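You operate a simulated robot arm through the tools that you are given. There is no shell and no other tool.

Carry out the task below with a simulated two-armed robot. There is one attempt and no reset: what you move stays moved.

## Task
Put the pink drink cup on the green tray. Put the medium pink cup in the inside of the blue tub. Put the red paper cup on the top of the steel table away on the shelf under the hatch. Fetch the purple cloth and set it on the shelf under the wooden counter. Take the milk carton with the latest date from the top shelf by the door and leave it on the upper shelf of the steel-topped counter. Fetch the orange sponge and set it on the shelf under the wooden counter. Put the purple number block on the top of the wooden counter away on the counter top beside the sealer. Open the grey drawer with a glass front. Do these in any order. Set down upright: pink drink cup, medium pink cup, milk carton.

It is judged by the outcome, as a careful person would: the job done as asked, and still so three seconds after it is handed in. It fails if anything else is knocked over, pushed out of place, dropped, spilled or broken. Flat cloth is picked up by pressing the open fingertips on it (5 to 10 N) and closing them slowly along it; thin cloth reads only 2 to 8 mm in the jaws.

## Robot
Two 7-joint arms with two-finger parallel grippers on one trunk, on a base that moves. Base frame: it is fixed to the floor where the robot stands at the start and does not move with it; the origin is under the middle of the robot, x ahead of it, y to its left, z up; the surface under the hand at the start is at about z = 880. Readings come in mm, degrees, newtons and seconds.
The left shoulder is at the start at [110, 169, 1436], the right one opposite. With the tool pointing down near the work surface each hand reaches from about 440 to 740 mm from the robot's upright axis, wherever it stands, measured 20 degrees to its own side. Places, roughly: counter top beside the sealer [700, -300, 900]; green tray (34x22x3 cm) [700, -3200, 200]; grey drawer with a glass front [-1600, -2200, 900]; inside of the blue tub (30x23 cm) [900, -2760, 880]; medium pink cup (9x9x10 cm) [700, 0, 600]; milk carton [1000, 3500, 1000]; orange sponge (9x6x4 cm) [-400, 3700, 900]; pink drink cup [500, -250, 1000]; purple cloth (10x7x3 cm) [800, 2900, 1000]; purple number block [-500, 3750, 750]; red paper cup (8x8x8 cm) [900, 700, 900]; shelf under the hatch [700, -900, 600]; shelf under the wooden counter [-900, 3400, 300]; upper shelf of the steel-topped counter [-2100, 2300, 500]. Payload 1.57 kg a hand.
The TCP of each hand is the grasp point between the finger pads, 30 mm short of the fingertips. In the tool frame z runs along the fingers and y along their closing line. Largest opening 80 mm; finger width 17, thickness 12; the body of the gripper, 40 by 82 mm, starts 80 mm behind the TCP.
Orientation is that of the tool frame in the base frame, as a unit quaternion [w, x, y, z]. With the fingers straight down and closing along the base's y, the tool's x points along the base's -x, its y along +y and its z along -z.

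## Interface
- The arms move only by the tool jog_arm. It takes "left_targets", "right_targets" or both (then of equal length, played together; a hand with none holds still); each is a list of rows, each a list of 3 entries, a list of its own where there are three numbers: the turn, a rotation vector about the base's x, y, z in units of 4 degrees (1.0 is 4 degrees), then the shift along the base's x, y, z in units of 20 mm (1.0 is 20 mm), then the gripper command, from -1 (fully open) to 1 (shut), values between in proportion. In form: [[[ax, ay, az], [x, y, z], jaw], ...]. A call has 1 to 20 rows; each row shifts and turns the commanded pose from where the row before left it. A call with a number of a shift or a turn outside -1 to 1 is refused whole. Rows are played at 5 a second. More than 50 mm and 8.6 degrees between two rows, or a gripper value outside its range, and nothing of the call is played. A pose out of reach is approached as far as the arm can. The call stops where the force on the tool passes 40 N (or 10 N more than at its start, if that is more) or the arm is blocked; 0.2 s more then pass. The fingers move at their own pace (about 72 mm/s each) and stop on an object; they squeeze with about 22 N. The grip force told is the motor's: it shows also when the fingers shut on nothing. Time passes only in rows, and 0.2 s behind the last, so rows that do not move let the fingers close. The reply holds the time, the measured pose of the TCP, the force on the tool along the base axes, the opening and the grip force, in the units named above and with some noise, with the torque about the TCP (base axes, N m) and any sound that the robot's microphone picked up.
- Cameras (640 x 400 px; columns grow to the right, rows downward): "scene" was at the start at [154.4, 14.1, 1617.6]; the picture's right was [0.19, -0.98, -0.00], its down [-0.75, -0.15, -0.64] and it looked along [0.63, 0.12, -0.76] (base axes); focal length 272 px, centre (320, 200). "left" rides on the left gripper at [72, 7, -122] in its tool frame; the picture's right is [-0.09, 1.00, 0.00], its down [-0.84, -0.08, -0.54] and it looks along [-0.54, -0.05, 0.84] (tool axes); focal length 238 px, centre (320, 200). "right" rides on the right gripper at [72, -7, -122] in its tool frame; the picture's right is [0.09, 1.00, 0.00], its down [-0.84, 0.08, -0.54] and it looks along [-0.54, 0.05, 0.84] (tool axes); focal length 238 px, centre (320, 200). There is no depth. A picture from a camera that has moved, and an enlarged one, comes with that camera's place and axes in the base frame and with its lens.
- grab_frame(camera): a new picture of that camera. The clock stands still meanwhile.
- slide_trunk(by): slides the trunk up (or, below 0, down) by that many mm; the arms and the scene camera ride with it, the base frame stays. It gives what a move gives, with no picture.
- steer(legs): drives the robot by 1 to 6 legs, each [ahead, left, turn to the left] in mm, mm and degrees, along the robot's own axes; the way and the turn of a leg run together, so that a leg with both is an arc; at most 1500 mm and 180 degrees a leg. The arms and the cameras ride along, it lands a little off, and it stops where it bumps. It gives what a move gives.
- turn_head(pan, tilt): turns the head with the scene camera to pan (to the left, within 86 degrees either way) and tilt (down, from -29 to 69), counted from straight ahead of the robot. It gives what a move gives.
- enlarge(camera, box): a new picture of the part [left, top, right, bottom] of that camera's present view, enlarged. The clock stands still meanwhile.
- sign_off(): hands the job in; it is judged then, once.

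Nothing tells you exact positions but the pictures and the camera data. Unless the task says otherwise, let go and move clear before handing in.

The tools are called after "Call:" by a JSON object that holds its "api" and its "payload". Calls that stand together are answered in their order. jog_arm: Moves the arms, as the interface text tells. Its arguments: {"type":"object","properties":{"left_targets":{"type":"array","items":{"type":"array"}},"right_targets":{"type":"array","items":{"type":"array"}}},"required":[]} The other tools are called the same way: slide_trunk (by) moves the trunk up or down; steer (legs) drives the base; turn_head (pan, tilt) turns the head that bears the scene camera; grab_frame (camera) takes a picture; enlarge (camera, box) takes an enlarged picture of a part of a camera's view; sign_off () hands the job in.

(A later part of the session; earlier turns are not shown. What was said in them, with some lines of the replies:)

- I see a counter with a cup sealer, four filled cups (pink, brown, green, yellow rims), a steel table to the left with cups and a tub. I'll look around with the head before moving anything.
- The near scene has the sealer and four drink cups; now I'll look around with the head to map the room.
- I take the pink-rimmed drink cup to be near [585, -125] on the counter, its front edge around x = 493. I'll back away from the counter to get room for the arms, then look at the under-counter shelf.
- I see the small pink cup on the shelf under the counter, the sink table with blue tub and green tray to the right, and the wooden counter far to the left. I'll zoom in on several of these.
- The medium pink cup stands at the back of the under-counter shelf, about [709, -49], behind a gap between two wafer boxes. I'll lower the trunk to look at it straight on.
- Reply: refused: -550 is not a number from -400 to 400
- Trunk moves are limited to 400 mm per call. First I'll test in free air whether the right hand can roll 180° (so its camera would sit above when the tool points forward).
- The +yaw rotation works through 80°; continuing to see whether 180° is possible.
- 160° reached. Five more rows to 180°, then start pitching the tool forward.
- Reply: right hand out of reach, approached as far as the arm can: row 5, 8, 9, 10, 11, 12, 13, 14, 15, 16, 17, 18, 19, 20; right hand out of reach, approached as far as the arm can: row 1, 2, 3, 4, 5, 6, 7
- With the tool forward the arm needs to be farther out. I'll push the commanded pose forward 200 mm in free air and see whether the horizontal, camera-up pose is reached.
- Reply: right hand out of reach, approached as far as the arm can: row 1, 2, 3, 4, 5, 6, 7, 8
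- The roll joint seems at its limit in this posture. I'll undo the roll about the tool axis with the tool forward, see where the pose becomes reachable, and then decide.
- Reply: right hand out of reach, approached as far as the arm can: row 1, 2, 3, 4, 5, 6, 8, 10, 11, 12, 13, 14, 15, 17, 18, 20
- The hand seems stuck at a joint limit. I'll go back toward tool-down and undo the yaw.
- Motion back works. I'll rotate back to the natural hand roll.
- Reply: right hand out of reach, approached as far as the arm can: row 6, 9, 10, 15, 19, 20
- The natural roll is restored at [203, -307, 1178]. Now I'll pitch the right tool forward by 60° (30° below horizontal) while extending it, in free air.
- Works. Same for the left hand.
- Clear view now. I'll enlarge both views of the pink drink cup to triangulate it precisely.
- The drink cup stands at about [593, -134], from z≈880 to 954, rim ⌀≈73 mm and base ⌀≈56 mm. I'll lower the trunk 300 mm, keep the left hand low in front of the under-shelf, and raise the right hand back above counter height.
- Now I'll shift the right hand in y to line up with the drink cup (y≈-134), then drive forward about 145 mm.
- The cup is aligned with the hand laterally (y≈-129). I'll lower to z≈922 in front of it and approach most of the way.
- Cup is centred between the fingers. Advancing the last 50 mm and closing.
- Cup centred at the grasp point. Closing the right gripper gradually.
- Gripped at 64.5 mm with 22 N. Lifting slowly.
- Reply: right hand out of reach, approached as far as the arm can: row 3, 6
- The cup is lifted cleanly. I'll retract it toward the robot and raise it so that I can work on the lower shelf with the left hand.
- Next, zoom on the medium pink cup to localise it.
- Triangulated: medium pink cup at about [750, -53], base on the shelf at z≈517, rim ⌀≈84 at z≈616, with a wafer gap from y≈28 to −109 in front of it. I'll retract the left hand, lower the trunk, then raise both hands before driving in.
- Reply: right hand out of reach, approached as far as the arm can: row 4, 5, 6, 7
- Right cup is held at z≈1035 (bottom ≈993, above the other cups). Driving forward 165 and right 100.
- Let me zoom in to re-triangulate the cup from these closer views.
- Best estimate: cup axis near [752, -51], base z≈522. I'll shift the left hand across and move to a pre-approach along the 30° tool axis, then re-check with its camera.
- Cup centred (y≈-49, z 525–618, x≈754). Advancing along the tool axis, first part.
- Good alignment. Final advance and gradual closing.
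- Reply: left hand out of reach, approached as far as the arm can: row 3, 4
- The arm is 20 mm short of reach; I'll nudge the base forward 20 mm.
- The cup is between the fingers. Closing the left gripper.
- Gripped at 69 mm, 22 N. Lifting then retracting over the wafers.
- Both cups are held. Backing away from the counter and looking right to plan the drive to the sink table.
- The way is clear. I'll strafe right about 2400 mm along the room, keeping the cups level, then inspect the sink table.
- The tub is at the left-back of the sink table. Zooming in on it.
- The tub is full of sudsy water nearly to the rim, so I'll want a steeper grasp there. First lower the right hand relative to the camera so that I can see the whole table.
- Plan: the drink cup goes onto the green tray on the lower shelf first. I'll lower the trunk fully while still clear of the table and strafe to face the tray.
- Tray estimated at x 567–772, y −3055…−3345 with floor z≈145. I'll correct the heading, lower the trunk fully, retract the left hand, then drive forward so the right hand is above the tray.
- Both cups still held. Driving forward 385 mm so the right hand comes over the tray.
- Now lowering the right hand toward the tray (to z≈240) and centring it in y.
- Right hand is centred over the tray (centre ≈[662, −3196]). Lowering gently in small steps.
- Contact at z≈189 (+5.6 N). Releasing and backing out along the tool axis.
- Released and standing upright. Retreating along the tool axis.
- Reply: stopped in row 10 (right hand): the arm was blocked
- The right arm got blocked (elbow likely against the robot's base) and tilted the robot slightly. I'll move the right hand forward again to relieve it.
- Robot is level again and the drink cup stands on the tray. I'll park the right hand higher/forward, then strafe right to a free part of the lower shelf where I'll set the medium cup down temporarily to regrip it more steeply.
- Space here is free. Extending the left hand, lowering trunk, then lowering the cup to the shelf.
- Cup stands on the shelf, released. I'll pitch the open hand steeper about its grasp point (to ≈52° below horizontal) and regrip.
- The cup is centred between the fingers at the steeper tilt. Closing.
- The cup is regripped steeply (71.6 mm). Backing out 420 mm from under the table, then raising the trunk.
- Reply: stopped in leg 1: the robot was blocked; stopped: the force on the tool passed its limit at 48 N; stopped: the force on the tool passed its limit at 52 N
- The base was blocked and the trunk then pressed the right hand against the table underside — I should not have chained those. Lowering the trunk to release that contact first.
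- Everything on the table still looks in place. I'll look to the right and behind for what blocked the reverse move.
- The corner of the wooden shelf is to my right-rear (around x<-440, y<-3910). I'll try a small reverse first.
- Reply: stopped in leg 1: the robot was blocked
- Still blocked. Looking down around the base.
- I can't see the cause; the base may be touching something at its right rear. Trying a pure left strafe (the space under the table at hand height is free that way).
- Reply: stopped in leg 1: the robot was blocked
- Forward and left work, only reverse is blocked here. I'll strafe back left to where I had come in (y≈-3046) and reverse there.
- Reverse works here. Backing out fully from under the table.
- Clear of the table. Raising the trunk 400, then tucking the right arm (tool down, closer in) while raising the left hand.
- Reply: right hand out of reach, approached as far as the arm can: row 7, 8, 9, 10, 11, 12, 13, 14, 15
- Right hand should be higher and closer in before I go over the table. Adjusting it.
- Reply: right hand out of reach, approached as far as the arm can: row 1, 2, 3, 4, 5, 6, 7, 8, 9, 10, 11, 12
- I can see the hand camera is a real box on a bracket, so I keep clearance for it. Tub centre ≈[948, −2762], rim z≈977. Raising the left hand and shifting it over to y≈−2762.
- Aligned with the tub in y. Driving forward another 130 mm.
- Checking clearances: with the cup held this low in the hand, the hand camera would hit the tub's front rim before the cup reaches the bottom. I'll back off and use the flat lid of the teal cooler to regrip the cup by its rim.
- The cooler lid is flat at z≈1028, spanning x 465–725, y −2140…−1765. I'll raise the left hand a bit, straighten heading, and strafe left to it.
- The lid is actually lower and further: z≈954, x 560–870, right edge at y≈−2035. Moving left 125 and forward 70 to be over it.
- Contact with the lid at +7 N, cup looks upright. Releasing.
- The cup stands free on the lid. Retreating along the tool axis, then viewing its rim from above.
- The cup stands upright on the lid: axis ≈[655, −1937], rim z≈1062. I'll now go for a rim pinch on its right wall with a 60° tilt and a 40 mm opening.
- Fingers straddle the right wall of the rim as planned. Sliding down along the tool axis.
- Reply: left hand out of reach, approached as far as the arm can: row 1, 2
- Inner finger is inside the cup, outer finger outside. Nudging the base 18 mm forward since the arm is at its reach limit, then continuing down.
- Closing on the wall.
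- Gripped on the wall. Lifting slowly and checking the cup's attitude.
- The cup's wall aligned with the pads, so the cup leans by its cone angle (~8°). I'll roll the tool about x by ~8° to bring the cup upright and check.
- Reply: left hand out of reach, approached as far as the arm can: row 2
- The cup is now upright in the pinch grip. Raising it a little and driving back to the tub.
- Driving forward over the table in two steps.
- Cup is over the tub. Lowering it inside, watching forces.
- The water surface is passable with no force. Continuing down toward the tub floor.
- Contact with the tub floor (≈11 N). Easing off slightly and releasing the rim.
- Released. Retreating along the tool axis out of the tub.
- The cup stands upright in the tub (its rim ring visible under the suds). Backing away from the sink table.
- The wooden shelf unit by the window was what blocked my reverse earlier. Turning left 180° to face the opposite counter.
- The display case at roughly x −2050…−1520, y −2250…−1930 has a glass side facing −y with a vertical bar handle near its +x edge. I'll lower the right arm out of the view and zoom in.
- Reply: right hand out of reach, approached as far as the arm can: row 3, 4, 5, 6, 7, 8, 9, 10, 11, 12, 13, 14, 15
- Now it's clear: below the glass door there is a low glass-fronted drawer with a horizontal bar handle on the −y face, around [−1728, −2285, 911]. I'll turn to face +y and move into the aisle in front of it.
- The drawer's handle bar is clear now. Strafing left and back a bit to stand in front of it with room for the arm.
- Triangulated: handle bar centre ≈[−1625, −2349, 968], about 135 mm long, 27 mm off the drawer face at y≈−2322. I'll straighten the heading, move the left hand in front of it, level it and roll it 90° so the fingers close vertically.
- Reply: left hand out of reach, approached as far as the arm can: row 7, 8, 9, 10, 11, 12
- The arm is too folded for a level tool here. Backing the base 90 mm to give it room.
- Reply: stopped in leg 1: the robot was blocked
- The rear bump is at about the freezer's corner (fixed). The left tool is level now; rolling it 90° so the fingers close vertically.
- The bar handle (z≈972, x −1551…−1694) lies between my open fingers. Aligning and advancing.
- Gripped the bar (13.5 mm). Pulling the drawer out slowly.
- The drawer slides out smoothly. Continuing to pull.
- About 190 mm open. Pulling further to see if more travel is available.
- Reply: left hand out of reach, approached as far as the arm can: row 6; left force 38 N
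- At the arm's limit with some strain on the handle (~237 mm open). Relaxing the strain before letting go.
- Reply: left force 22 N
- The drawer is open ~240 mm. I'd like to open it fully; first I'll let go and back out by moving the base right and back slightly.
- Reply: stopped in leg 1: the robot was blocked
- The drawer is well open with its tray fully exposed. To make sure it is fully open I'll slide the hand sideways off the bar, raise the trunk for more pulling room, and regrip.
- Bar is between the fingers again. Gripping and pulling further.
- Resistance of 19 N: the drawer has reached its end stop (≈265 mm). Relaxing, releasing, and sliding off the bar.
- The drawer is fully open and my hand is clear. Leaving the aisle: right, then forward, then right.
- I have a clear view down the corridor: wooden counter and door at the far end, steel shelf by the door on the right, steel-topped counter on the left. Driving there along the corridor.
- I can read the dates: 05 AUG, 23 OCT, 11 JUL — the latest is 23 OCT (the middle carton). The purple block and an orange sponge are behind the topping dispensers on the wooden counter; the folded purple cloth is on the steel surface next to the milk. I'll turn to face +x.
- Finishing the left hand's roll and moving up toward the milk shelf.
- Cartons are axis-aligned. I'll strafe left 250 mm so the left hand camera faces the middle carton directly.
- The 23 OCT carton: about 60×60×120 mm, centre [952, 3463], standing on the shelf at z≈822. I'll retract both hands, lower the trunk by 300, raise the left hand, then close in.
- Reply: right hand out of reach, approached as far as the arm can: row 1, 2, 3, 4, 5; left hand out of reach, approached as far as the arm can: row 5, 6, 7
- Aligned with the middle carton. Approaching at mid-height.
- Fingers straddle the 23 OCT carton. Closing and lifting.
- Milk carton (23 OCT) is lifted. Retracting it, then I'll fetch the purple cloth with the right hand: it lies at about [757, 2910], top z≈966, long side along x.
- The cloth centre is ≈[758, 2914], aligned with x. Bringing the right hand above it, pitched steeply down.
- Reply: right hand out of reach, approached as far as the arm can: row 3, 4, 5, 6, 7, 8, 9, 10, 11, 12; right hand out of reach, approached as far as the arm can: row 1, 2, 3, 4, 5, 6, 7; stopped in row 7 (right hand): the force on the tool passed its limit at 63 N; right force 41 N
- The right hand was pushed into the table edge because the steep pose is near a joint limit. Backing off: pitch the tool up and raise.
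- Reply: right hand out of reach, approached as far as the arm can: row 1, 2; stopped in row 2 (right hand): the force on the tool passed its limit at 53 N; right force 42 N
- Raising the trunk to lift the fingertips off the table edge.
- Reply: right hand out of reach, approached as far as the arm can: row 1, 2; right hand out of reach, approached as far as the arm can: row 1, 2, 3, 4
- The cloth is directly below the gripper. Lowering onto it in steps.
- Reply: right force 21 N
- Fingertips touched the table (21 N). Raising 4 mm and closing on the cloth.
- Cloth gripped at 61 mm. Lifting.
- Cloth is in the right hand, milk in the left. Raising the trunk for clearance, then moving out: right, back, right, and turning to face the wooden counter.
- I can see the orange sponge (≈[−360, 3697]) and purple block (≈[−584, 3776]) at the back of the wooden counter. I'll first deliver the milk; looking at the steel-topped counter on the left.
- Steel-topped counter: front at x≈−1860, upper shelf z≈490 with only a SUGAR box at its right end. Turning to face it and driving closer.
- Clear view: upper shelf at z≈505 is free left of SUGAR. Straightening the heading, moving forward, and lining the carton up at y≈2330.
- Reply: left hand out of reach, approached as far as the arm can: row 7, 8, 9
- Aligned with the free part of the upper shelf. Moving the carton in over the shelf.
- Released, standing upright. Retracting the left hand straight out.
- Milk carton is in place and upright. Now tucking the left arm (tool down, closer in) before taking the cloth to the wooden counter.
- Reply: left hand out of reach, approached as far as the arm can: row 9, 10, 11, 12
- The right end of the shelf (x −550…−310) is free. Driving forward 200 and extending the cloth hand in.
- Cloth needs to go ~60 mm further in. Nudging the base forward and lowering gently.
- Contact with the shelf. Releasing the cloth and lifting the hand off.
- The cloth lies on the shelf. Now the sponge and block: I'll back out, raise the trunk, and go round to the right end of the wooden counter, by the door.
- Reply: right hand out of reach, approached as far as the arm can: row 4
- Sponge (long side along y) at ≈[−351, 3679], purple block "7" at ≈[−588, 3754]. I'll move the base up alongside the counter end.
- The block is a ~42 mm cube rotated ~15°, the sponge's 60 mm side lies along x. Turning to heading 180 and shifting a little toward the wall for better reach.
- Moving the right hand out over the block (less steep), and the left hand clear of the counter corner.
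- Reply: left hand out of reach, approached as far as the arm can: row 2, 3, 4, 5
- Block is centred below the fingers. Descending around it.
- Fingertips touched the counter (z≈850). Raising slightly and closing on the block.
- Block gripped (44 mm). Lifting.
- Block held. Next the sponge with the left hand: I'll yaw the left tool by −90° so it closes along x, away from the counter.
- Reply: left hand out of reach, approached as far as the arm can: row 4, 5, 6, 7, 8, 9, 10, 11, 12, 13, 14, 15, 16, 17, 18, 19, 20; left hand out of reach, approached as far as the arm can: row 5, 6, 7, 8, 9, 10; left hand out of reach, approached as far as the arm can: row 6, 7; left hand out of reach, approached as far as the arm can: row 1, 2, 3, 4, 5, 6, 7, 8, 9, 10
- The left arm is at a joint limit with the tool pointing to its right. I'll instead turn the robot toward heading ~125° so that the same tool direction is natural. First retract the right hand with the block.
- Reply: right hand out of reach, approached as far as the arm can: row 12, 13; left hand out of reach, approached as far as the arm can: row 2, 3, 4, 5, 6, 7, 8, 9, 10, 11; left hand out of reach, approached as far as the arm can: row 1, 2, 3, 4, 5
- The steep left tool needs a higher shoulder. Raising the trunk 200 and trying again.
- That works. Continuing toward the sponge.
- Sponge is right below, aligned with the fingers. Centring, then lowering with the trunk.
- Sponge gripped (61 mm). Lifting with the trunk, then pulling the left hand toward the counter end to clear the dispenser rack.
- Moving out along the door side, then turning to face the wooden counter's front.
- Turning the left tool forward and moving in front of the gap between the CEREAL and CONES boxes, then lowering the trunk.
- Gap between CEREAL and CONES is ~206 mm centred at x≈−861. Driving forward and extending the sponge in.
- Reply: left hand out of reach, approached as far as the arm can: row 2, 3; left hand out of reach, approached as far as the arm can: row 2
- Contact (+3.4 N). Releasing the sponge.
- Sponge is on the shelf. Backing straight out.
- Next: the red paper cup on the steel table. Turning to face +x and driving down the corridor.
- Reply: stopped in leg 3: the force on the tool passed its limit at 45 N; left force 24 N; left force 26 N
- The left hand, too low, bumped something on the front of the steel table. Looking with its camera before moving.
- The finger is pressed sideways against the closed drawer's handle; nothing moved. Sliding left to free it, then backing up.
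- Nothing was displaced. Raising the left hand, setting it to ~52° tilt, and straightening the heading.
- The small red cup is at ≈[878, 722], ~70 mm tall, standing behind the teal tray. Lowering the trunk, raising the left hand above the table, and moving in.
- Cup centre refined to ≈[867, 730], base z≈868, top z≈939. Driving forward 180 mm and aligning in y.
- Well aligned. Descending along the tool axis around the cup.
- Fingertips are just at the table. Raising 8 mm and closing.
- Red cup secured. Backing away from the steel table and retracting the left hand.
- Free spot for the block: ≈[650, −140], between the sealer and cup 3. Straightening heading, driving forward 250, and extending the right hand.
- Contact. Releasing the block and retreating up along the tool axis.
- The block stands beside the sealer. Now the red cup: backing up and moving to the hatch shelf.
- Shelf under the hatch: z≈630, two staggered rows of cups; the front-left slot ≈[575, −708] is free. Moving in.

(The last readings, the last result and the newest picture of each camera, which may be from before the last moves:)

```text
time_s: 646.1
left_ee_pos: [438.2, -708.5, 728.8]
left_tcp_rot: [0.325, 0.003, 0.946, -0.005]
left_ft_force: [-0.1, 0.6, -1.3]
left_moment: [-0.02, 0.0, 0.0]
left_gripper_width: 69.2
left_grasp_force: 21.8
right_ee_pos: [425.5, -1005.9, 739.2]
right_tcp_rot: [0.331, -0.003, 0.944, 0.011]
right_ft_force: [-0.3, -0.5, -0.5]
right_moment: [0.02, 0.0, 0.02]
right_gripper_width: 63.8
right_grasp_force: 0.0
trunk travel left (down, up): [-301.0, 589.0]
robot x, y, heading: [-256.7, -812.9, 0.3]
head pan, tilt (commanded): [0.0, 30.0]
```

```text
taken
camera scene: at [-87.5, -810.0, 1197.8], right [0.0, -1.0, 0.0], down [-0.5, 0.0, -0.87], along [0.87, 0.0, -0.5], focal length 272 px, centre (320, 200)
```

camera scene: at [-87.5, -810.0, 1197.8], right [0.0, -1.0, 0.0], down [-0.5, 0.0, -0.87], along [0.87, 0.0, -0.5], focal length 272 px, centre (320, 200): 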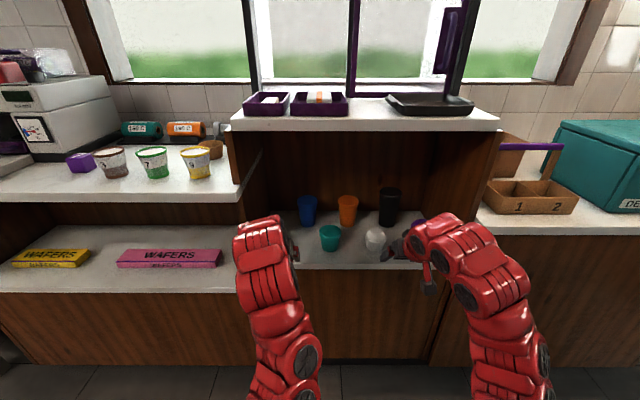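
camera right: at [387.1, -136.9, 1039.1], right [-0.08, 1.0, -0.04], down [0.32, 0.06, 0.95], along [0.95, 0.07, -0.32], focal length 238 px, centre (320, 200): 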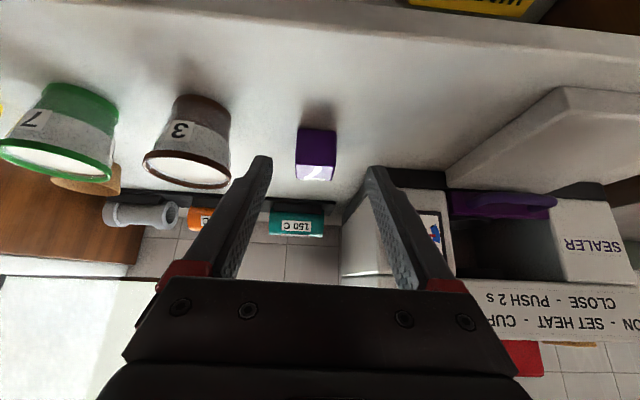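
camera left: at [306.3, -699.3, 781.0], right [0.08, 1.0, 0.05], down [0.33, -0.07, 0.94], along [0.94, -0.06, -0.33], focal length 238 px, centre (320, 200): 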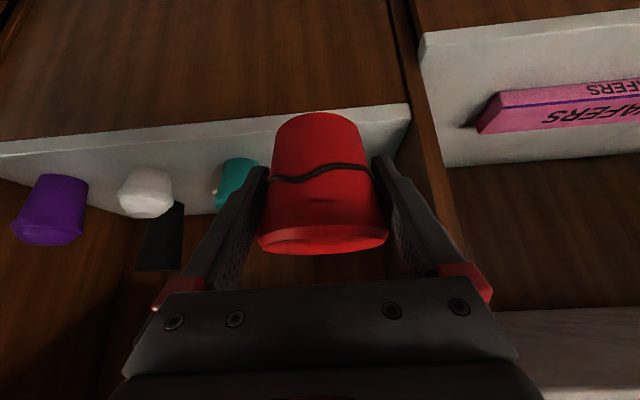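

Call:
{"api": "jog_arm", "payload": {"left_targets": [[[0, 0, 0], [0.8, 0, 0], 0], [[0, 0, 0], [0.9, 0, 0], 0], [[0, 0, 0], [0.9, 0, 0], 0], [[0, 0, 0], [0.9, 0, 0], 0], [[0, 0, 0], [0.9, 0, 0], 0], [[0, 0, 0], [0.9, 0, 0], 0], [[0, 0, 0], [0.9, 0, 0], 0], [[0, 0, 0], [0.5, 0, 0], 0]]}}

Call:
{"api": "grab_frame", "payload": {"camera": "left"}}

Call:
{"api": "grab_frame", "payload": {"camera": "right"}}

```text
time_s: 647.9
left_ee_pos: [572.2, -707.5, 729.3]
left_tcp_rot: [0.324, 0.003, 0.946, -0.006]
left_ft_force: [0.1, 0.1, -1.7]
left_moment: [0.0, 0.01, 0.0]
left_gripper_width: 68.7
left_grasp_force: 22.4
right_ee_pos: [427.0, -1005.8, 739.1]
right_tcp_rot: [0.33, -0.003, 0.944, 0.011]
right_ft_force: [0.4, 0.3, -0.6]
right_moment: [-0.02, 0.03, 0.03]
right_gripper_width: 64.0
right_grasp_force: 0.1
trunk travel left (down, up): [-301.0, 589.0]
robot x, y, heading: [-253.7, -811.3, 0.2]
head pan, tilt (commanded): [0.0, 30.0]
```

```text
taken
camera left: at [440.7, -698.8, 781.8], right [0.08, 1.0, 0.05], down [0.33, -0.07, 0.94], along [0.94, -0.06, -0.33], focal length 238 px, centre (320, 200)
```

left: 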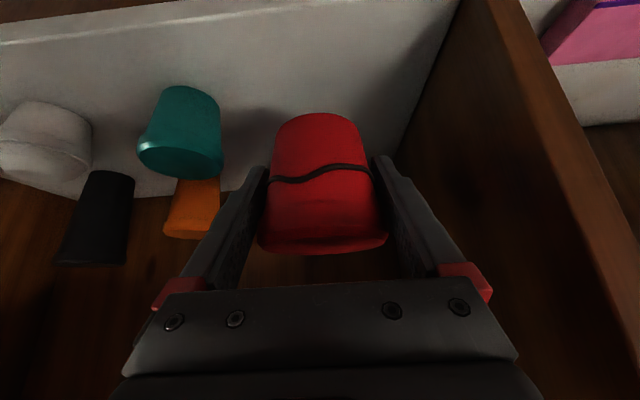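

```text
taken
camera right: at [294.8, -1015.2, 788.8], right [-0.08, 1.0, -0.04], down [0.32, 0.06, 0.95], along [0.95, 0.07, -0.32], focal length 238 px, centre (320, 200)
```

right: 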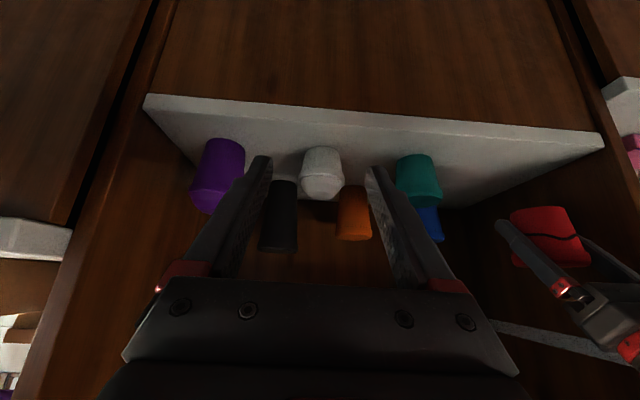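

Call:
{"api": "jog_arm", "payload": {"left_targets": [[[0, 0, 0], [0, 0, -0.7], 0], [[0, 0, 0], [0, 0, -0.8], 0], [[0, 0, 0], [0, 0, -0.6], 0]]}}

Call:
{"api": "jog_arm", "payload": {"left_targets": [[[0, 0, 0], [0, 0, -0.3], 0], [[0, 0, 0], [0, 0, -0.2], 0]]}}

```text
time_s: 648.7
left_ee_pos: [572.5, -707.0, 686.3]
left_tcp_rot: [0.323, 0.003, 0.946, -0.006]
left_ft_force: [-0.1, -0.2, -1.7]
left_moment: [-0.01, 0.01, 0.03]
left_gripper_width: 68.7
left_grasp_force: 21.9
right_ee_pos: [425.9, -1006.0, 739.3]
right_tcp_rot: [0.329, -0.002, 0.944, 0.011]
right_ft_force: [-0.4, -0.5, 0.0]
right_moment: [-0.01, -0.03, 0.0]
right_gripper_width: 63.8
right_grasp_force: 0.1
trunk travel left (down, up): [-301.0, 589.0]
robot x, y, heading: [-260.5, -806.4, 0.2]
head pan, tilt (commanded): [0.0, 30.0]
```

```text
time_s: 649.3
left_ee_pos: [571.4, -708.4, 677.0]
left_tcp_rot: [0.324, 0.003, 0.946, -0.005]
left_ft_force: [0.5, 0.0, -1.3]
left_moment: [-0.01, -0.02, 0.01]
left_gripper_width: 68.7
left_grasp_force: 21.7
right_ee_pos: [426.5, -1005.1, 739.4]
right_tcp_rot: [0.33, -0.003, 0.944, 0.011]
right_ft_force: [-0.1, 0.8, -1.1]
right_moment: [0.02, 0.0, -0.02]
right_gripper_width: 64.1
right_grasp_force: 0.1
trunk travel left (down, up): [-301.0, 589.0]
robot x, y, heading: [-257.7, -811.2, 0.3]
head pan, tilt (commanded): [0.0, 30.0]
```

Call:
{"api": "jog_arm", "payload": {"left_targets": [[[0, 0, 0], [0, 0, -0.25], 0], [[0, 0, 0], [0, 0, -0.2], 0]]}}

Call:
{"api": "enlarge", "payload": {"camera": "left", "box": [200, 60, 440, 210]}}

```text
time_s: 649.9
left_ee_pos: [571.2, -708.4, 667.9]
left_tcp_rot: [0.324, 0.003, 0.946, -0.005]
left_ft_force: [-0.2, 0.2, -1.0]
left_moment: [-0.03, 0.01, 0.0]
left_gripper_width: 69.0
left_grasp_force: 22.0
right_ee_pos: [426.9, -1004.7, 738.4]
right_tcp_rot: [0.33, -0.002, 0.944, 0.011]
right_ft_force: [0.0, 0.5, 0.6]
right_moment: [0.0, -0.02, 0.0]
right_gripper_width: 63.7
right_grasp_force: 0.0
trunk travel left (down, up): [-301.0, 589.0]
robot x, y, heading: [-256.6, -812.7, 0.1]
head pan, tilt (commanded): [0.0, 30.0]
```

```text
2.67 times, centred on (320, 135) of left
camera zoom: at [441.0, -698.8, 720.7], right [0.08, 1.0, 0.05], down [0.33, -0.07, 0.94], along [0.94, -0.06, -0.33], focal length 636 px, centre (320, 373)
```

zoom: 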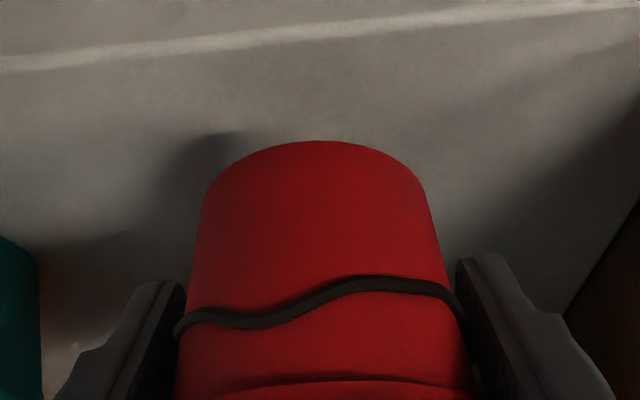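

Call:
{"api": "jog_arm", "payload": {"left_targets": [[[0, 0, 0], [0, 0, -0.25], 0], [[0, 0, 0], [0, 0, -0.2], 0]]}}

Call:
{"api": "jog_arm", "payload": {"left_targets": [[[0, 0, 0], [0, 0, -0.2], 0], [[0, 0, 0], [0, 0, -0.15], 0]]}}

```text
time_s: 650.5
left_ee_pos: [572.6, -707.6, 659.2]
left_tcp_rot: [0.325, 0.004, 0.946, -0.006]
left_ft_force: [0.4, -0.3, -1.3]
left_moment: [-0.04, -0.01, 0.01]
left_gripper_width: 68.6
left_grasp_force: 22.0
right_ee_pos: [426.6, -1006.1, 738.8]
right_tcp_rot: [0.33, -0.002, 0.944, 0.011]
right_ft_force: [-0.1, 0.8, 0.1]
right_moment: [0.01, -0.01, -0.02]
right_gripper_width: 64.2
right_grasp_force: 0.0
trunk travel left (down, up): [-301.0, 589.0]
robot x, y, heading: [-256.8, -812.3, 0.1]
head pan, tilt (commanded): [0.0, 30.0]
```

```text
time_s: 651.1
left_ee_pos: [572.3, -707.9, 652.2]
left_tcp_rot: [0.323, 0.003, 0.946, -0.005]
left_ft_force: [-0.4, -0.1, -1.2]
left_moment: [-0.03, -0.07, 0.01]
left_gripper_width: 68.8
left_grasp_force: 21.9
right_ee_pos: [426.3, -1004.8, 739.0]
right_tcp_rot: [0.329, -0.003, 0.944, 0.011]
right_ft_force: [0.8, -0.1, 0.5]
right_moment: [0.0, 0.05, 0.0]
right_gripper_width: 64.2
right_grasp_force: 0.1
trunk travel left (down, up): [-301.0, 589.0]
robot x, y, heading: [-258.0, -810.1, 0.2]
head pan, tilt (commanded): [0.0, 30.0]
```

Call:
{"api": "jog_arm", "payload": {"left_targets": [[[0, 0, 0], [0, 0, -0.2], 0], [[0, 0, 0], [0, 0, -0.15], 0]]}}

Call:
{"api": "enlarge", "payload": {"camera": "left", "box": [200, 60, 440, 210]}}

```text
time_s: 651.7
left_ee_pos: [572.6, -707.4, 644.2]
left_tcp_rot: [0.323, 0.003, 0.946, -0.005]
left_ft_force: [-0.1, 1.4, -1.8]
left_moment: [0.02, -0.04, 0.0]
left_gripper_width: 69.0
left_grasp_force: 22.1
right_ee_pos: [425.5, -1006.0, 739.6]
right_tcp_rot: [0.33, -0.002, 0.944, 0.012]
right_ft_force: [-0.5, 0.0, -0.2]
right_moment: [-0.02, -0.02, 0.01]
right_gripper_width: 63.8
right_grasp_force: 0.1
trunk travel left (down, up): [-301.0, 589.0]
robot x, y, heading: [-257.7, -808.9, 0.2]
head pan, tilt (commanded): [0.0, 30.0]
```

```text
2.67 times, centred on (320, 135) of left
camera zoom: at [440.6, -698.7, 697.4], right [0.08, 1.0, 0.05], down [0.33, -0.07, 0.94], along [0.94, -0.06, -0.33], focal length 636 px, centre (320, 373)
```

zoom: 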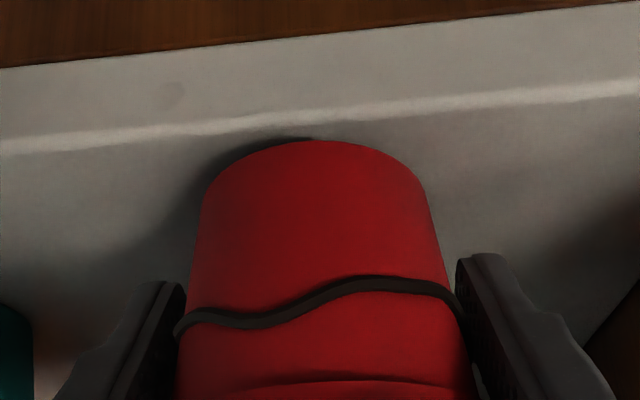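

The shelf is lower (≈600) and its front edge further back (≈550) than I thought. Lifting a little, moving 60 mm deeper, then lowering again.

Call:
{"api": "jog_arm", "payload": {"left_targets": [[[0, 0, 0], [0, 0, 0.6], 0], [[0, 0, 0], [0.4, 0, 0.4], 0], [[0, 0, 0], [0.8, 0, 0], 0], [[0, 0, 0], [0.8, 0, 0], 0], [[0, 0, 0], [0.8, 0, 0], 0], [[0, 0, 0], [0.2, 0, 0], 0]]}}

Call:
{"api": "grab_frame", "payload": {"camera": "left"}}

```text
time_s: 653.1
left_ee_pos: [623.0, -707.3, 666.1]
left_tcp_rot: [0.324, 0.003, 0.946, -0.005]
left_ft_force: [0.5, 1.1, -2.0]
left_moment: [-0.03, -0.01, 0.01]
left_gripper_width: 68.9
left_grasp_force: 22.3
left hand out of reach, approached as far as the arm can: row 5
right_ee_pos: [426.4, -1006.3, 739.1]
right_tcp_rot: [0.33, -0.002, 0.944, 0.012]
right_ft_force: [-0.3, -0.6, 0.9]
right_moment: [-0.01, 0.0, -0.02]
right_gripper_width: 64.2
right_grasp_force: 0.0
trunk travel left (down, up): [-301.0, 589.0]
robot x, y, heading: [-259.4, -814.3, 0.2]
head pan, tilt (commanded): [0.0, 30.0]
```

```text
taken
camera left: at [491.3, -698.4, 718.4], right [0.08, 1.0, 0.05], down [0.33, -0.07, 0.94], along [0.94, -0.06, -0.33], focal length 238 px, centre (320, 200)
```

left: 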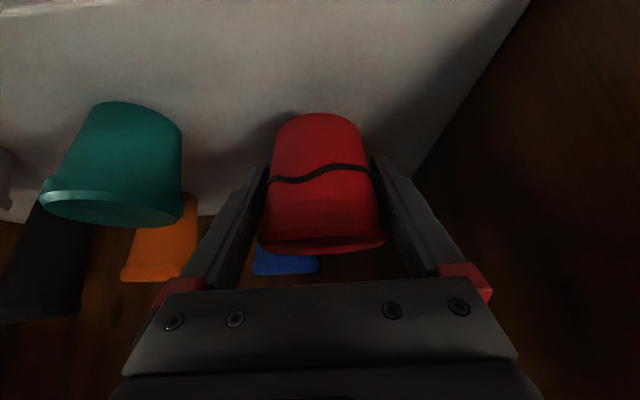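

Call:
{"api": "jog_arm", "payload": {"left_targets": [[[0, 0, 0], [0, 0, -0.5], 0], [[0, 0, 0], [0, 0, -0.4], 0]]}}

Call:
{"api": "jog_arm", "payload": {"left_targets": [[[0, 0, 0], [0, 0, -0.25], 0], [[0, 0, 0], [0, 0, -0.2], 0]]}}

```text
time_s: 653.7
left_ee_pos: [622.9, -707.5, 648.5]
left_tcp_rot: [0.323, 0.004, 0.946, -0.005]
left_ft_force: [-0.7, 0.6, -1.1]
left_moment: [-0.04, -0.01, -0.01]
left_gripper_width: 68.9
left_grasp_force: 22.1
right_ee_pos: [426.4, -1004.8, 738.5]
right_tcp_rot: [0.329, -0.003, 0.944, 0.012]
right_ft_force: [0.4, 0.4, -0.2]
right_moment: [0.02, -0.05, -0.01]
right_gripper_width: 64.0
right_grasp_force: 0.1
trunk travel left (down, up): [-301.0, 589.0]
robot x, y, heading: [-258.2, -812.8, 0.4]
head pan, tilt (commanded): [0.0, 30.0]
```

```text
time_s: 654.3
left_ee_pos: [620.2, -707.7, 638.4]
left_tcp_rot: [0.323, 0.002, 0.946, -0.005]
left_ft_force: [0.3, -0.1, -1.7]
left_moment: [-0.01, 0.01, 0.02]
left_gripper_width: 69.0
left_grasp_force: 22.0
left hand out of reach, approached as far as the arm can: row 2
right_ee_pos: [426.4, -1004.7, 738.8]
right_tcp_rot: [0.329, -0.002, 0.944, 0.011]
right_ft_force: [0.1, 0.1, -0.2]
right_moment: [-0.02, 0.0, 0.03]
right_gripper_width: 64.1
right_grasp_force: 0.0
trunk travel left (down, up): [-301.0, 589.0]
robot x, y, heading: [-257.5, -810.9, 0.0]
head pan, tilt (commanded): [0.0, 30.0]
```

Call:
{"api": "slide_trunk", "payload": {"by": -6}}

Call:
{"api": "slide_trunk", "payload": {"by": -5}}

```text
time_s: 654.8
left_ee_pos: [619.5, -707.5, 637.8]
left_tcp_rot: [0.327, 0.003, 0.945, -0.006]
left_ft_force: [2.7, 0.0, 15.7]
left_moment: [-0.06, 0.28, 0.01]
left_gripper_width: 68.7
left_grasp_force: 22.0
right_ee_pos: [426.4, -1006.4, 735.4]
right_tcp_rot: [0.33, -0.003, 0.944, 0.012]
right_ft_force: [-0.7, -0.6, 0.6]
right_moment: [-0.03, -0.01, 0.01]
right_gripper_width: 64.0
right_grasp_force: 0.0
trunk travel left (down, up): [-295.0, 595.0]
robot x, y, heading: [-254.9, -807.6, 0.5]
head pan, tilt (commanded): [0.0, 30.0]
```

```text
time_s: 655.4
left_ee_pos: [619.1, -708.0, 629.4]
left_tcp_rot: [0.324, 0.005, 0.946, -0.005]
left_ft_force: [-3.6, -0.9, 12.6]
left_moment: [0.46, -0.07, -0.09]
left_gripper_width: 61.4
left_grasp_force: 22.0
right_ee_pos: [426.5, -1005.7, 729.1]
right_tcp_rot: [0.331, -0.002, 0.943, 0.011]
right_ft_force: [0.5, 0.0, -0.1]
right_moment: [0.02, -0.02, 0.0]
right_gripper_width: 63.9
right_grasp_force: 0.1
trunk travel left (down, up): [-290.0, 600.0]
robot x, y, heading: [-258.2, -807.5, 0.4]
head pan, tilt (commanded): [0.0, 30.0]
```

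The cup is down (I over-pressed by a few mm and the fingers slid lower on it). Relieving the pressure and looking.

Call:
{"api": "slide_trunk", "payload": {"by": 4}}

Call:
{"api": "grab_frame", "payload": {"camera": "left"}}

```text
time_s: 655.9
left_ee_pos: [620.1, -706.6, 630.2]
left_tcp_rot: [0.323, 0.004, 0.946, -0.006]
left_ft_force: [-0.5, -0.5, -1.6]
left_moment: [0.02, 0.01, -0.01]
left_gripper_width: 61.5
left_grasp_force: 21.8
right_ee_pos: [427.1, -1006.5, 732.1]
right_tcp_rot: [0.329, -0.002, 0.944, 0.011]
right_ft_force: [0.6, -0.2, -0.1]
right_moment: [0.02, 0.02, -0.02]
right_gripper_width: 64.3
right_grasp_force: 0.1
trunk travel left (down, up): [-294.0, 596.0]
robot x, y, heading: [-258.8, -812.4, 0.4]
head pan, tilt (commanded): [0.0, 30.0]
```

```text
taken
camera left: at [488.4, -698.0, 682.8], right [0.08, 1.0, 0.05], down [0.33, -0.07, 0.94], along [0.94, -0.06, -0.34], focal length 238 px, centre (320, 200)
```

left: 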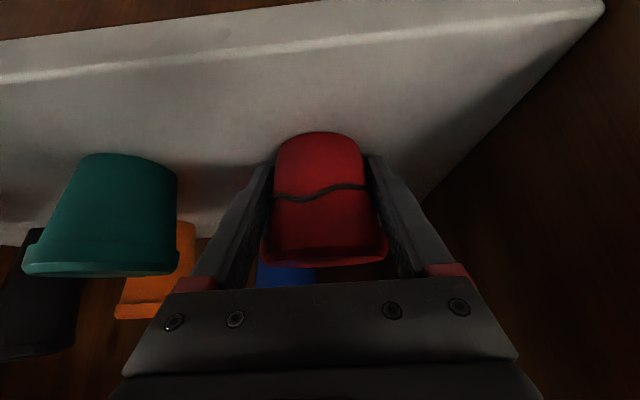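

Call:
{"api": "slide_trunk", "payload": {"by": -3}}

Call:
{"api": "jog_arm", "payload": {"left_targets": [[[0, 0, 0], [0, 0, 0], -0.6], [[0, 0, 0], [0, 0, 0], -0.7], [[0, 0, 0], [0, 0, 0], -0.85], [[0, 0, 0], [0, 0, 0], -1], [[0, 0, 0], [0, 0, 0], -1]]}}

Call:
{"api": "grab_frame", "payload": {"camera": "left"}}

```text
time_s: 656.4
left_ee_pos: [619.0, -706.7, 628.8]
left_tcp_rot: [0.324, 0.003, 0.946, -0.005]
left_ft_force: [-0.7, -0.1, 2.5]
left_moment: [0.13, -0.06, 0.06]
left_gripper_width: 61.5
left_grasp_force: 21.9
right_ee_pos: [426.7, -1005.2, 729.6]
right_tcp_rot: [0.331, -0.003, 0.943, 0.013]
right_ft_force: [1.2, 0.4, -0.9]
right_moment: [-0.02, 0.02, 0.0]
right_gripper_width: 64.1
right_grasp_force: 0.0
trunk travel left (down, up): [-291.0, 599.0]
robot x, y, heading: [-254.7, -810.5, 0.2]
head pan, tilt (commanded): [0.0, 30.0]
```

```text
time_s: 657.6
left_ee_pos: [620.5, -708.1, 628.4]
left_tcp_rot: [0.324, 0.003, 0.946, -0.006]
left_ft_force: [-0.4, -2.2, 2.5]
left_moment: [0.07, 0.02, 0.03]
left_gripper_width: 78.4
left_grasp_force: 0.2
right_ee_pos: [426.4, -1005.5, 729.2]
right_tcp_rot: [0.331, -0.002, 0.944, 0.012]
right_ft_force: [-0.2, -0.1, -0.2]
right_moment: [-0.02, 0.01, 0.0]
right_gripper_width: 64.1
right_grasp_force: 0.0
trunk travel left (down, up): [-291.0, 599.0]
robot x, y, heading: [-256.3, -811.6, 0.4]
head pan, tilt (commanded): [0.0, 30.0]
```

```text
taken
camera left: at [488.4, -698.1, 681.8], right [0.08, 1.0, 0.05], down [0.33, -0.07, 0.94], along [0.94, -0.06, -0.33], focal length 238 px, centre (320, 200)
```

left: 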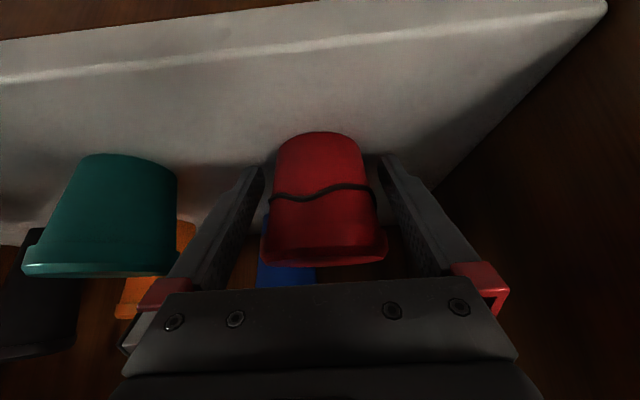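

Released; cup stands on the shelf. Retreating along the tool axis.

Call:
{"api": "jog_arm", "payload": {"left_targets": [[[0, 0, 0], [-0.3, 0, 0.39], -1], [[0, 0, 0], [-0.6, 0, 0.78], -1], [[0, 0, 0], [-0.6, 0, 0.78], -1], [[0, 0, 0], [-0.6, 0, 0.78], -1], [[0, 0, 0], [-0.6, 0, 0.78], -1], [[0, 0, 0], [-0.9, 0, 0.5], -1], [[0, 0, 0], [-0.9, 0, 0.2], -1], [[0, 0, 0], [-0.9, 0, 0], -1], [[0, 0, 0], [-0.9, 0, 0], -1], [[0, 0, 0], [-0.9, 0, 0], -1]]}}

Call:
{"api": "grab_frame", "payload": {"camera": "left"}}

Call:
{"api": "grab_frame", "payload": {"camera": "scene"}}

```text
time_s: 659.8
left_ee_pos: [475.8, -707.9, 715.0]
left_tcp_rot: [0.323, 0.003, 0.946, -0.006]
left_ft_force: [0.6, -0.6, -0.3]
left_moment: [0.02, 0.0, -0.03]
left_gripper_width: 79.9
left_grasp_force: 0.1
right_ee_pos: [425.8, -1006.6, 730.3]
right_tcp_rot: [0.33, -0.002, 0.944, 0.011]
right_ft_force: [0.7, -0.2, -0.4]
right_moment: [-0.03, 0.0, 0.04]
right_gripper_width: 63.8
right_grasp_force: 0.2
trunk travel left (down, up): [-291.0, 599.0]
robot x, y, heading: [-261.1, -810.3, 0.2]
head pan, tilt (commanded): [0.0, 30.0]
```

```text
taken
camera left: at [345.2, -698.7, 765.9], right [0.08, 1.0, 0.05], down [0.33, -0.07, 0.94], along [0.94, -0.06, -0.33], focal length 238 px, centre (320, 200)
```

left: 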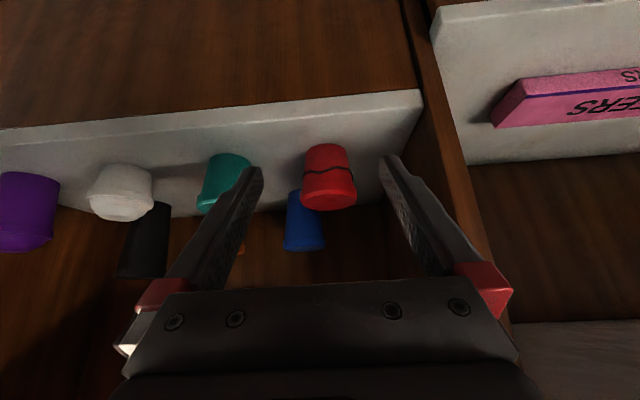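

```text
taken
camera scene: at [-87.9, -809.9, 1187.9], right [0.0, -1.0, 0.0], down [-0.5, 0.0, -0.87], along [0.87, 0.0, -0.5], focal length 272 px, centre (320, 200)
```

scene: 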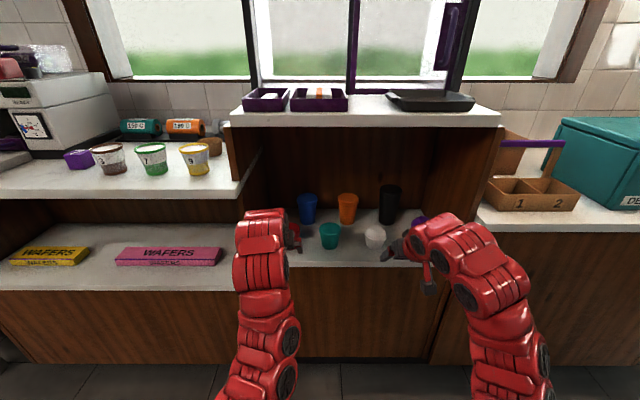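

The red cup stands upright on the hatch shelf. Backing off and doing a final check of the right side of the room.

Call:
{"api": "steer", "payload": {"legs": [[-330, 0, 0], [0, -900, 0]]}}

Call:
{"api": "slide_trunk", "payload": {"by": 400}}

Call:
{"api": "turn_head", "payload": {"pan": -86, "tilt": 25}}

Call:
{"api": "grab_frame", "payload": {"camera": "scene"}}

Call:
{"api": "turn_head", "payload": {"pan": -45, "tilt": 30}}

Call:
{"api": "grab_frame", "payload": {"camera": "scene"}}

```text
time_s: 666.4
left_ee_pos: [155.6, -1613.5, 714.8]
left_tcp_rot: [0.323, 0.0, 0.946, -0.004]
left_ft_force: [-0.3, 0.2, -0.1]
left_moment: [0.05, 0.01, -0.03]
left_gripper_width: 80.1
left_grasp_force: 0.1
right_ee_pos: [107.2, -1913.6, 729.3]
right_tcp_rot: [0.33, -0.006, 0.944, 0.013]
right_ft_force: [0.1, -0.7, 0.7]
right_moment: [0.01, 0.0, -0.05]
right_gripper_width: 63.9
right_grasp_force: 0.0
trunk travel left (down, up): [-291.0, 599.0]
robot x, y, heading: [-577.1, -1724.8, 0.5]
head pan, tilt (commanded): [0.0, 30.0]
```

```text
time_s: 670.2
left_ee_pos: [155.3, -1615.4, 1113.9]
left_tcp_rot: [0.325, 0.0, 0.946, -0.004]
left_ft_force: [0.4, -0.9, -0.7]
left_moment: [0.03, 0.0, -0.03]
left_gripper_width: 79.9
left_grasp_force: 0.1
right_ee_pos: [106.7, -1912.8, 1128.6]
right_tcp_rot: [0.331, -0.006, 0.944, 0.012]
right_ft_force: [0.0, -0.3, -0.3]
right_moment: [-0.02, 0.01, 0.01]
right_gripper_width: 63.8
right_grasp_force: 0.1
trunk travel left (down, up): [-691.0, 199.0]
robot x, y, heading: [-577.1, -1722.6, 0.7]
head pan, tilt (commanded): [0.0, 30.0]
```

```text
time_s: 671.8
left_ee_pos: [156.0, -1613.6, 1112.5]
left_tcp_rot: [0.324, 0.0, 0.946, -0.005]
left_ft_force: [-0.3, -0.7, 0.6]
left_moment: [0.0, -0.01, -0.01]
left_gripper_width: 79.8
left_grasp_force: 0.0
right_ee_pos: [107.1, -1913.0, 1129.6]
right_tcp_rot: [0.33, -0.007, 0.944, 0.013]
right_ft_force: [-0.2, 0.2, 0.7]
right_moment: [0.02, 0.01, -0.02]
right_gripper_width: 64.1
right_grasp_force: 0.1
trunk travel left (down, up): [-691.0, 199.0]
robot x, y, heading: [-577.9, -1718.2, 0.6]
head pan, tilt (commanded): [-85.9, 25.0]
```

```text
taken
camera scene: at [-491.4, -1814.1, 1595.8], right [-1.0, -0.08, 0.0], down [-0.04, 0.42, -0.91], along [0.07, -0.9, -0.42], focal length 272 px, centre (320, 200)
```

scene: 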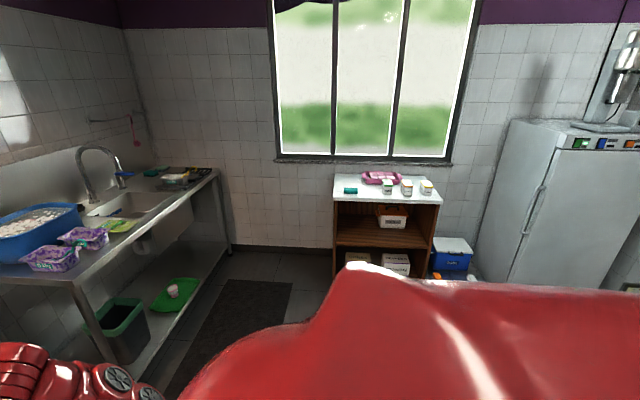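

```text
time_s: 672.9
left_ee_pos: [154.6, -1613.5, 1113.2]
left_tcp_rot: [0.324, 0.0, 0.946, -0.004]
left_ft_force: [0.2, 0.8, -0.9]
left_moment: [0.0, 0.0, 0.01]
left_gripper_width: 79.7
left_grasp_force: 0.1
right_ee_pos: [107.8, -1914.0, 1129.7]
right_tcp_rot: [0.33, -0.005, 0.944, 0.012]
right_ft_force: [-0.4, 0.3, 0.6]
right_moment: [-0.01, -0.01, 0.0]
right_gripper_width: 64.2
right_grasp_force: 0.1
trunk travel left (down, up): [-691.0, 199.0]
robot x, y, heading: [-578.4, -1722.3, 0.5]
head pan, tilt (commanded): [-45.0, 30.0]
```

```text
taken
camera scene: at [-434.5, -1785.6, 1587.9], right [-0.7, -0.71, 0.0], down [-0.36, 0.35, -0.87], along [0.62, -0.61, -0.5], focal length 272 px, centre (320, 200)
```

scene: 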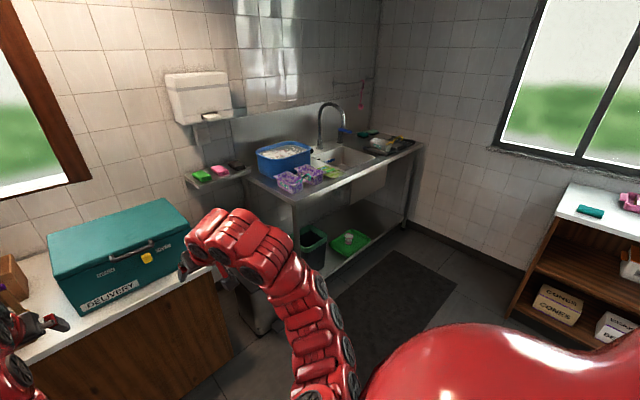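

Call:
{"api": "enlarge", "payload": {"camera": "scene", "box": [240, 120, 420, 270]}}

Call:
{"api": "turn_head", "payload": {"pan": -86, "tilt": 30}}

Call:
{"api": "enlarge", "payload": {"camera": "scene", "box": [320, 110, 500, 260]}}

```text
2.67 times, centred on (330, 195) of scene
camera zoom: at [-434.5, -1785.6, 1587.9], right [-0.7, -0.71, 0.0], down [-0.36, 0.35, -0.87], along [0.62, -0.61, -0.5], focal length 724 px, centre (293, 213)
```

zoom: 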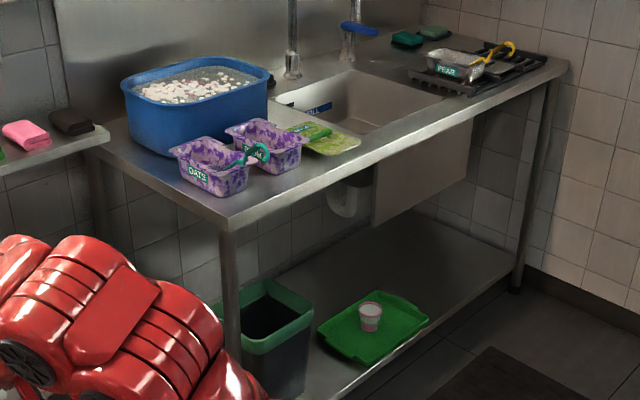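

```text
time_s: 674.0
left_ee_pos: [155.3, -1614.4, 1113.0]
left_tcp_rot: [0.324, 0.0, 0.946, -0.004]
left_ft_force: [-0.3, -0.2, -0.7]
left_moment: [-0.01, -0.02, 0.0]
left_gripper_width: 79.8
left_grasp_force: 0.0
right_ee_pos: [105.8, -1912.7, 1129.4]
right_tcp_rot: [0.33, -0.005, 0.944, 0.012]
right_ft_force: [1.4, 0.5, 0.6]
right_moment: [-0.02, -0.01, 0.0]
right_gripper_width: 64.1
right_grasp_force: 0.1
trunk travel left (down, up): [-691.0, 199.0]
robot x, y, heading: [-579.3, -1722.7, 0.7]
head pan, tilt (commanded): [-85.9, 30.0]
```

```text
2.67 times, centred on (410, 185) of scene
camera zoom: at [-491.6, -1812.5, 1587.9], right [-1.0, -0.08, 0.0], down [-0.04, 0.5, -0.87], along [0.07, -0.86, -0.5], focal length 724 px, centre (80, 240)
```

zoom: 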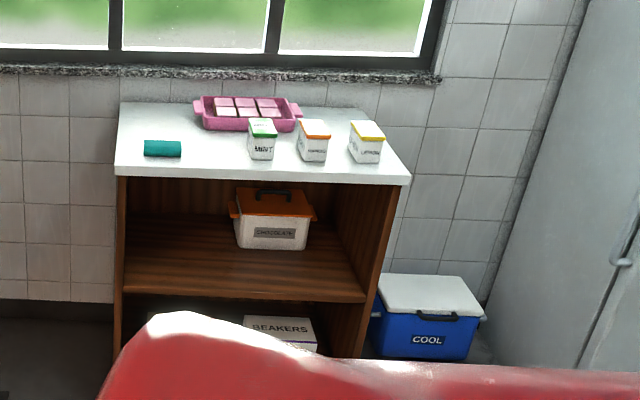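

Everything checks out: drink cup upright on the green tray, tub intact, other items in place, drawer left open, and both hands empty and clear. Handing the job in.

Call:
{"api": "sign_off", "payload": {}}

```text
The job is handed in.
```

All eight parts of the task are done, and I have handed the job in. Both hands are empty and clear of everything.

- **Pink drink cup:** standing upright on the green tray under the sink table.
- **Medium pink cup:** standing upright on the bottom of the blue tub, below the suds.
- **Red paper cup:** standing on the shelf under the hatch, front left.
- **Purple cloth and orange sponge:** both on the shelf under the wooden counter.
- **Milk carton:** I took the one dated 23 OCT, the latest of the three (05 AUG, 23 OCT, 11 JUL). It stands upright on the upper shelf of the steel-topped counter.
- **Purple number block ("7"):** on the counter top beside the sealer.
- **Grey drawer with a glass front:** pulled out to its end stop.

There were a few bumps along the way. The right hand pressed the underside of the sink table and the front edge of the steel table with the tubs. The left hand pushed sideways against a closed drawer's handle on the other steel table. The base bumped something unseen near the window, and again behind it in the aisle by the freezer. In the pictures I took after each of these, I could see nothing knocked over or out of place.

In the last pictures the tray, the tub and the items near the window were in order. I did not go back to look again at the open drawer or the wooden counter's shelf.
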